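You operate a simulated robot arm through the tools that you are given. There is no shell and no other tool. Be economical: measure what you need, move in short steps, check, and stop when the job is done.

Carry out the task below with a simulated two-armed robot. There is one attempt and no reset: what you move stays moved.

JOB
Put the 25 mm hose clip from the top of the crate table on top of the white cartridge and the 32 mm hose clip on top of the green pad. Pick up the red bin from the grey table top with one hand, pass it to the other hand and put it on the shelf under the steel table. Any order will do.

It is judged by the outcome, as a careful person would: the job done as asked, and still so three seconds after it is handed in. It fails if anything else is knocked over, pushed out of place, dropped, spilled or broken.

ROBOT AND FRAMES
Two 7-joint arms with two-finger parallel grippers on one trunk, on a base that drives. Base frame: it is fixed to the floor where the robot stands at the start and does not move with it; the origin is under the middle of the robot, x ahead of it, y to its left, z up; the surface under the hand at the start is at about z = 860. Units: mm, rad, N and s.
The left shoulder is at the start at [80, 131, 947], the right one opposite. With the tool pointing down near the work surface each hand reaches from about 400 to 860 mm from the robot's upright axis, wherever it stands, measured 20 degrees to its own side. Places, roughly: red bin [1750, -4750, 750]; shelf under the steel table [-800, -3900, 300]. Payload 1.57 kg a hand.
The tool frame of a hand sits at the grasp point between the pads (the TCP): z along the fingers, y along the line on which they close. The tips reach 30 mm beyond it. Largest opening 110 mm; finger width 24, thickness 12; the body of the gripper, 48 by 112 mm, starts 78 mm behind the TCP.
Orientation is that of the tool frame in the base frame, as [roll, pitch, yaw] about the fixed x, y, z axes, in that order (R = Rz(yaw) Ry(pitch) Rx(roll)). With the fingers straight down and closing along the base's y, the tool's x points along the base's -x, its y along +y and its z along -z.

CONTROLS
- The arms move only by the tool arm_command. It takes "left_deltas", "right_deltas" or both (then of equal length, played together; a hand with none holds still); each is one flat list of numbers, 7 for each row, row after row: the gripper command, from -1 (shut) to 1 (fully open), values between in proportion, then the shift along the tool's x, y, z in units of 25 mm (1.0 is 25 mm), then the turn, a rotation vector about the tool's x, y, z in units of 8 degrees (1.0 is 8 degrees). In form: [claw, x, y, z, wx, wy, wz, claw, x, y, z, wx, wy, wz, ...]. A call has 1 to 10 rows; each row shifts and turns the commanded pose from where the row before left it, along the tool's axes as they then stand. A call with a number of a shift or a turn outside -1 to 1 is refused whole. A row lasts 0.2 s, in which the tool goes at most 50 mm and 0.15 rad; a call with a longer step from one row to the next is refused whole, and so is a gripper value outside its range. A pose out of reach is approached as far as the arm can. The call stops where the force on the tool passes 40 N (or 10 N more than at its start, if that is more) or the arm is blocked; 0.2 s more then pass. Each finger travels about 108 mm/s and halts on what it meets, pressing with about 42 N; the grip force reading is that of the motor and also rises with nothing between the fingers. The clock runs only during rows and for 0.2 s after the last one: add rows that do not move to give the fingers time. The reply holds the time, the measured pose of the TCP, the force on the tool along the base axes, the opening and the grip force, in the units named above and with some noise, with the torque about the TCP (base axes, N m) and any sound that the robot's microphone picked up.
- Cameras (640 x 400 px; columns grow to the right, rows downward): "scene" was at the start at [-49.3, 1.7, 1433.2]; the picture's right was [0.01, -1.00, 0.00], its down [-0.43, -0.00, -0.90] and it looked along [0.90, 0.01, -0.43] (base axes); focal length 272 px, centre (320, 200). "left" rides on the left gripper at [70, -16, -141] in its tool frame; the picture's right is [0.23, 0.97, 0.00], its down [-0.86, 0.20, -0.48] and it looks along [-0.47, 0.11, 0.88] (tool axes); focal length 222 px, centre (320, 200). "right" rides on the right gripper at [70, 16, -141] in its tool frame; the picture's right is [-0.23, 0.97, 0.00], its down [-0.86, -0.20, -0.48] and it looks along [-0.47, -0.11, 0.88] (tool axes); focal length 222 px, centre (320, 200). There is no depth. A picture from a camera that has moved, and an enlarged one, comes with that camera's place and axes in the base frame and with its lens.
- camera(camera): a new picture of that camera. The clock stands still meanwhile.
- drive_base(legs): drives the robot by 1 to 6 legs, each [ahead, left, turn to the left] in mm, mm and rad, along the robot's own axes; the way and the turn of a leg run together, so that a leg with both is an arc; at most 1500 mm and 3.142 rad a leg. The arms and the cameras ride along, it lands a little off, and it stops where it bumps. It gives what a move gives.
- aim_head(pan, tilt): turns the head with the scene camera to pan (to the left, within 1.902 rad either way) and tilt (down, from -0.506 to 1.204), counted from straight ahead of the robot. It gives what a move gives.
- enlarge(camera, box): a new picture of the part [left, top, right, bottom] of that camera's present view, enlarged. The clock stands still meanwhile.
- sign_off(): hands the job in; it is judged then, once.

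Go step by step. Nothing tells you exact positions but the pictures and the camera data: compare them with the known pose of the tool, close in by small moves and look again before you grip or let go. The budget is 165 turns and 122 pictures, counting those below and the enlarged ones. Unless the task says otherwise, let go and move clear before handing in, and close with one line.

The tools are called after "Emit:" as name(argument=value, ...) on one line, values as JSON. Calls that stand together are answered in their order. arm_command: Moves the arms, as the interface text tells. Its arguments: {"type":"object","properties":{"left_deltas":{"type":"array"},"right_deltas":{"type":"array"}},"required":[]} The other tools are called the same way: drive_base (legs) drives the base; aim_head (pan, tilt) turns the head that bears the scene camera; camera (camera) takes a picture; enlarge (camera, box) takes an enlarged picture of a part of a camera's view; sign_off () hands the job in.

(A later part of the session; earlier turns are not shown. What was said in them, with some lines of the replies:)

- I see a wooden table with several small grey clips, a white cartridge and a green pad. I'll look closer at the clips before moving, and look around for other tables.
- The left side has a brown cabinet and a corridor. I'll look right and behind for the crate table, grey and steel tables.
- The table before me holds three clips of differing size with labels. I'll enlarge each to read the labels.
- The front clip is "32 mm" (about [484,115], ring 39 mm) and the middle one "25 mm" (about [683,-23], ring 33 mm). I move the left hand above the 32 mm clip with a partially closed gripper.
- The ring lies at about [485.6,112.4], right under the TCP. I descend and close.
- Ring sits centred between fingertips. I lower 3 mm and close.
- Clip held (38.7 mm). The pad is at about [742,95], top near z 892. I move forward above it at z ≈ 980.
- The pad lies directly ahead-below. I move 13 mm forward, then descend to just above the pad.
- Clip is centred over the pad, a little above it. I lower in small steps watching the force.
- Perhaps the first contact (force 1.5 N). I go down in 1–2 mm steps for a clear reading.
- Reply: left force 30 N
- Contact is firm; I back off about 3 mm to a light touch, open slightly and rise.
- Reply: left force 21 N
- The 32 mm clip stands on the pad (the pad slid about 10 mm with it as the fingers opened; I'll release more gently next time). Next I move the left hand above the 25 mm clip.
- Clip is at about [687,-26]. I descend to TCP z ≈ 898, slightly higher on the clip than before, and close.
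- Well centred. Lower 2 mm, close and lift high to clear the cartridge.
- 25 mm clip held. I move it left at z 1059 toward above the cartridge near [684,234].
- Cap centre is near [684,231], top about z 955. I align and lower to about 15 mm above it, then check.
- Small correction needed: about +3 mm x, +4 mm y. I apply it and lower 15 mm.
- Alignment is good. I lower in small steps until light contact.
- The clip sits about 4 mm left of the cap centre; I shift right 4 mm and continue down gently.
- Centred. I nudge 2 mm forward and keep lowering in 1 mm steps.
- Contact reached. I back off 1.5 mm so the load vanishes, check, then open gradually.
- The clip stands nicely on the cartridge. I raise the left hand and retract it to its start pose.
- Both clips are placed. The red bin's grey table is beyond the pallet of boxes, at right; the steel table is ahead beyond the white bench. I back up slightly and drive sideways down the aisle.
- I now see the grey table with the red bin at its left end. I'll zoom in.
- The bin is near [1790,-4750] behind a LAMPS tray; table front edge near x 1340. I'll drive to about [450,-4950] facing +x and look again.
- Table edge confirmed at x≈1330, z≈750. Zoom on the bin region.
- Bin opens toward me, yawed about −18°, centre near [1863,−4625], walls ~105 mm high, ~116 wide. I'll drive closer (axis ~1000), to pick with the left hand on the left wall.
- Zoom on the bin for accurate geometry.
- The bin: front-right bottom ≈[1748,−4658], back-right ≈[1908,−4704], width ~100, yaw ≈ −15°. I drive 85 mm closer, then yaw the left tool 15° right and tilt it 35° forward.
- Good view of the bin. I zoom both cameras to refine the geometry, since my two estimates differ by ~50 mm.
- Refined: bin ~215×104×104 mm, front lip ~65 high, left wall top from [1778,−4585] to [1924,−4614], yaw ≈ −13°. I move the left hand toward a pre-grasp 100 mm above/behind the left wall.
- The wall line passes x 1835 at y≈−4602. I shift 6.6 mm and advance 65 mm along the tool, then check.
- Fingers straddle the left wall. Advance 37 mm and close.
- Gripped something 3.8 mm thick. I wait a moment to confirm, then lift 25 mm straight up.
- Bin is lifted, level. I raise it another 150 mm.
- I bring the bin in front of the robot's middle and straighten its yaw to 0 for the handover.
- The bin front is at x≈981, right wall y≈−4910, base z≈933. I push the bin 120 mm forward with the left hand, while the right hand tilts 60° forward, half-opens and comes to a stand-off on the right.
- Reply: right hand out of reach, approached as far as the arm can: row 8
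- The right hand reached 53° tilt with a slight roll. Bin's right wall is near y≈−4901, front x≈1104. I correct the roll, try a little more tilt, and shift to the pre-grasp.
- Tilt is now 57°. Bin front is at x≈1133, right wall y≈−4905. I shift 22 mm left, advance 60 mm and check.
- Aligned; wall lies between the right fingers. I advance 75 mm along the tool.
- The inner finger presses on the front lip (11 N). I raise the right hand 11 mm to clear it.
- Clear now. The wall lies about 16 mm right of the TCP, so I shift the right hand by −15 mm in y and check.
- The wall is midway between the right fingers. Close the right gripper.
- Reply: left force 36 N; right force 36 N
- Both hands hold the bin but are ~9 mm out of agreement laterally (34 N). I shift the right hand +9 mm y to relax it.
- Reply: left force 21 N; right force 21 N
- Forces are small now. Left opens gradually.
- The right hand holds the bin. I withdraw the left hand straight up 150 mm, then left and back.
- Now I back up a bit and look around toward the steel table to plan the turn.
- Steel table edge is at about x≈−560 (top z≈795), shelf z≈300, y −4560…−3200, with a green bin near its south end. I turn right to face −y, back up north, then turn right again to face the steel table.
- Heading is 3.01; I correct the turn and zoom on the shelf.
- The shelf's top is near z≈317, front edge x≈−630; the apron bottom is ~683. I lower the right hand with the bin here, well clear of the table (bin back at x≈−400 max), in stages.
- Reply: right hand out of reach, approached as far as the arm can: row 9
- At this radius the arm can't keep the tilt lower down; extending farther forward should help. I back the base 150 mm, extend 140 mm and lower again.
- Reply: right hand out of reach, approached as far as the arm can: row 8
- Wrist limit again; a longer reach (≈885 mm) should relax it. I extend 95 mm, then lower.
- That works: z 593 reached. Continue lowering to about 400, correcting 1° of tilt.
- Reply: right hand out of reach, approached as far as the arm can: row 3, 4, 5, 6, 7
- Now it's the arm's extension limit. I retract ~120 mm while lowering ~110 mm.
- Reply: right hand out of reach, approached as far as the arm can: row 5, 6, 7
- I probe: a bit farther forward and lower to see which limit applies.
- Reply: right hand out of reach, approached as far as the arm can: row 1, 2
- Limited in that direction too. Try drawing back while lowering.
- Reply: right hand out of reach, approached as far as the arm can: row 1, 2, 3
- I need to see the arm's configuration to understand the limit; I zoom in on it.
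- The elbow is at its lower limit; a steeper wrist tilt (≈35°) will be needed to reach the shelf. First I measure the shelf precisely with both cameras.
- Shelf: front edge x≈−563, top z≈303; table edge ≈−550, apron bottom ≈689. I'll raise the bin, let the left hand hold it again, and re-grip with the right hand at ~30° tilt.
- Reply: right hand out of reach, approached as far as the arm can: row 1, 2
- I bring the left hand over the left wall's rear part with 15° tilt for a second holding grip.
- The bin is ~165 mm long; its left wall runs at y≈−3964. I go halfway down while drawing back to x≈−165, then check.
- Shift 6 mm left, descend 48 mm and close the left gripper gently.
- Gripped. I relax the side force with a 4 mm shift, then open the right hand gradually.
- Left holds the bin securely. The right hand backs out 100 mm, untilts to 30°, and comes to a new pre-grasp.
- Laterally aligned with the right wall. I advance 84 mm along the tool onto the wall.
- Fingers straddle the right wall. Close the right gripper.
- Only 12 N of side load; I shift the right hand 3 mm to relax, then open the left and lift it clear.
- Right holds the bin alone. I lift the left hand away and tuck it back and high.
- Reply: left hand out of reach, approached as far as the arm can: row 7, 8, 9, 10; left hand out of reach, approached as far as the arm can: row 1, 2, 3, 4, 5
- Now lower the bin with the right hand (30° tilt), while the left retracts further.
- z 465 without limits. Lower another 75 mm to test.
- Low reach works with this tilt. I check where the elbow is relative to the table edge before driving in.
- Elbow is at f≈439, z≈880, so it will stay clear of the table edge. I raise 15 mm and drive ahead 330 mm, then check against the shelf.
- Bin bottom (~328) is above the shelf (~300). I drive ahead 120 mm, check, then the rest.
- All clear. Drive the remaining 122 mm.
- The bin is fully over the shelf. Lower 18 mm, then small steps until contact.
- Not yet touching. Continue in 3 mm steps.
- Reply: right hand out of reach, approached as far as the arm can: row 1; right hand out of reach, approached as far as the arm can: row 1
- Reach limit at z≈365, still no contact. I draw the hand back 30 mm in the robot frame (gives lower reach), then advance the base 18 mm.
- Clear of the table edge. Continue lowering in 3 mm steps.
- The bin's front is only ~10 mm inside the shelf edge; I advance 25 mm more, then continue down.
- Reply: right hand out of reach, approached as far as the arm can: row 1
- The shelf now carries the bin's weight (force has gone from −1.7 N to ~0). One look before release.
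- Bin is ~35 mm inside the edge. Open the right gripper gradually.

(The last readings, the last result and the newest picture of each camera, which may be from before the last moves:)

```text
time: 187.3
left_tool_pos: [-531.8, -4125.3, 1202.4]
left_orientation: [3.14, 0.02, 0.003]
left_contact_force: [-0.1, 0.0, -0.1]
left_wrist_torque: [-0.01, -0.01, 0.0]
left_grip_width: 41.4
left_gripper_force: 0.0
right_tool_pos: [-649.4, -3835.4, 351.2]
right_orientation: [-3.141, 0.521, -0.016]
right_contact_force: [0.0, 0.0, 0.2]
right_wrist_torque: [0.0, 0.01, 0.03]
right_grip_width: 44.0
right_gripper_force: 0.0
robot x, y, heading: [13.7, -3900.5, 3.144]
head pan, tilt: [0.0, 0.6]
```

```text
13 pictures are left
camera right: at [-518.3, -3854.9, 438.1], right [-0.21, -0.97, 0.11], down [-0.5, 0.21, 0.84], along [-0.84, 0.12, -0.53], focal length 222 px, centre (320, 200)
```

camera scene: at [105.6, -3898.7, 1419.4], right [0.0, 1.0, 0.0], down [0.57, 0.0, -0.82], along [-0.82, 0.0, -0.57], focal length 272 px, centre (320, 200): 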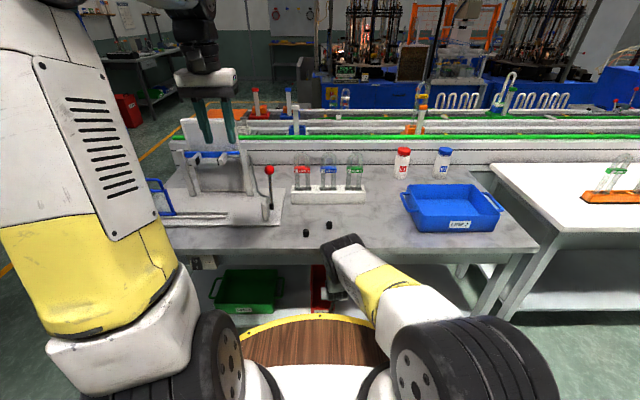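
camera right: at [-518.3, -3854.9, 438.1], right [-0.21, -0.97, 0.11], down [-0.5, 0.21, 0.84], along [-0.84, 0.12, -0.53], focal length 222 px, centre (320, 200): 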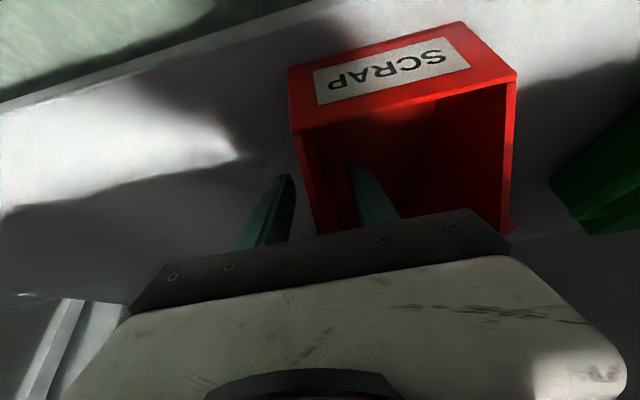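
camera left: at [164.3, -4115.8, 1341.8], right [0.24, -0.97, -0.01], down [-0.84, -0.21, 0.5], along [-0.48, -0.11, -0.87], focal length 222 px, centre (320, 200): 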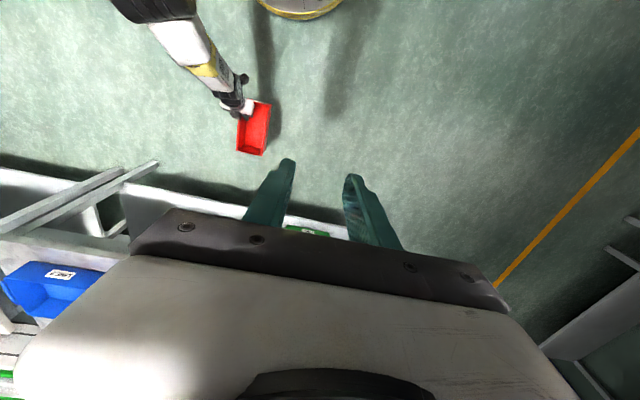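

The bin rests stably. I retreat along the tool axis 110 mm.

Emit:
arm_command(right_deltas=[-0.2, 0, 0, -0.8, 0, 0, 0, -0.2, 0, 0, -0.9, 0, 0, 0, -0.2, 0, 0, -0.9, 0, 0, 0, -0.2, 0, 0, -0.9, 0, 0, 0, -0.2, 0, 0, -0.9, 0, 0, 0, -0.2, 0, 0, 0, 0, 0, 0])

Emit:
camera(camera="right")

```text
time: 188.7
left_tool_pos: [-531.5, -4126.5, 1200.9]
left_orientation: [-3.141, 0.02, 0.004]
left_contact_force: [1.0, -0.1, 0.6]
left_wrist_torque: [0.01, 0.03, 0.0]
left_grip_width: 41.3
left_gripper_force: 0.0
right_tool_pos: [-595.1, -3837.3, 447.1]
right_orientation: [-3.139, 0.521, -0.015]
right_contact_force: [1.0, -0.1, 0.5]
right_wrist_torque: [0.01, -0.02, -0.01]
right_grip_width: 43.8
right_gripper_force: 0.1
robot x, y, heading: [11.2, -3898.2, 3.138]
head pan, tilt: [0.0, 0.6]
```

```text
12 pictures are left
camera right: at [-464.9, -3855.8, 534.5], right [-0.21, -0.97, 0.11], down [-0.5, 0.21, 0.84], along [-0.84, 0.12, -0.53], focal length 222 px, centre (320, 200)
```

right: 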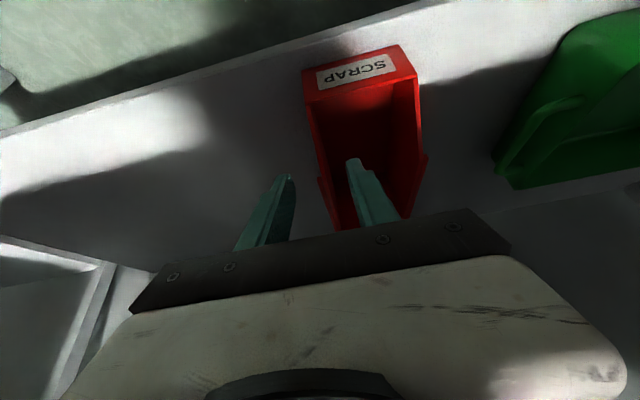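

The bin stands square on the shelf and the fingers are above it. I drive straight back 400 mm and look.

Emit:
drive_base(legs=[[-400, 0, 0]])

Emit:
camera(camera="scene")

Emit:
enlarge(camera="scene", box=[200, 130, 440, 290])

```text
time: 191.2
left_tool_pos: [-144.5, -4126.3, 1201.7]
left_orientation: [3.141, 0.021, -0.001]
left_contact_force: [0.1, -0.2, -0.4]
left_wrist_torque: [0.02, 0.0, -0.01]
left_grip_width: 41.3
left_gripper_force: 0.1
right_tool_pos: [-207.4, -3836.4, 446.8]
right_orientation: [-3.14, 0.522, -0.018]
right_contact_force: [0.2, 0.0, 0.3]
right_wrist_torque: [0.01, 0.03, -0.01]
right_grip_width: 44.0
right_gripper_force: 0.0
robot x, y, heading: [402.1, -3903.3, 3.131]
head pan, tilt: [0.0, 0.6]
```

```text
11 pictures are left
camera scene: at [451.2, -3901.2, 1419.4], right [0.01, 1.0, 0.0], down [0.57, 0.0, -0.82], along [-0.82, 0.01, -0.57], focal length 272 px, centre (320, 200)
```

scene: 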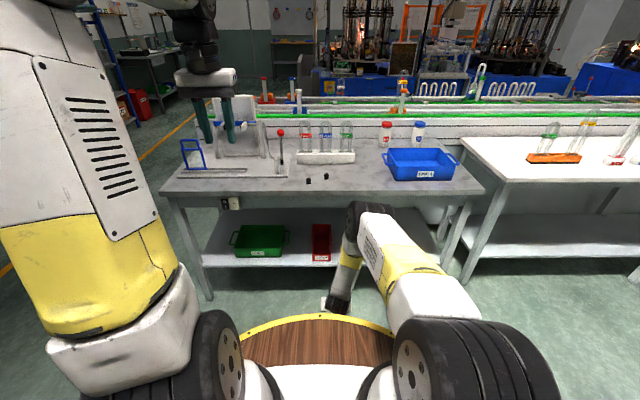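

```text
2.50 times, centred on (320, 210) of scene
camera zoom: at [451.2, -3901.2, 1419.4], right [0.01, 1.0, 0.0], down [0.57, 0.0, -0.82], along [-0.82, 0.01, -0.57], focal length 680 px, centre (320, 175)
```

zoom: 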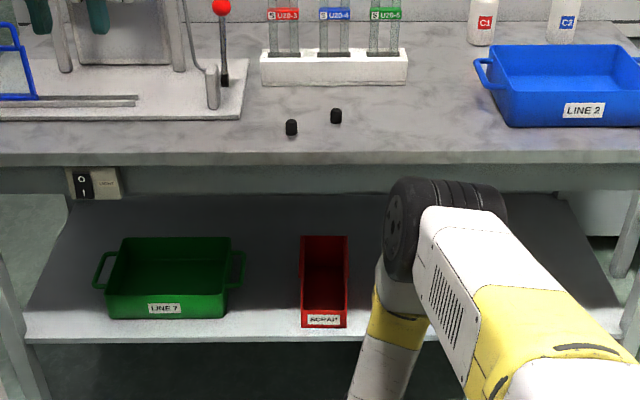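

The red bin stands level on the steel table's shelf, clear of the green one, and both hands are empty and clear. I hand the job in.

Emit:
sign_off()

```text
The job is handed in.
```

The job is handed in: the 25 mm clip is on the white cartridge, the 32 mm clip is on the green pad, and the red bin is on the shelf under the steel table. The green pad slid about 10 mm when I released the 32 mm clip, and I left it there. I passed the bin from left hand to right, then back and over again, because the right hand needed a steeper grip to reach the low shelf.
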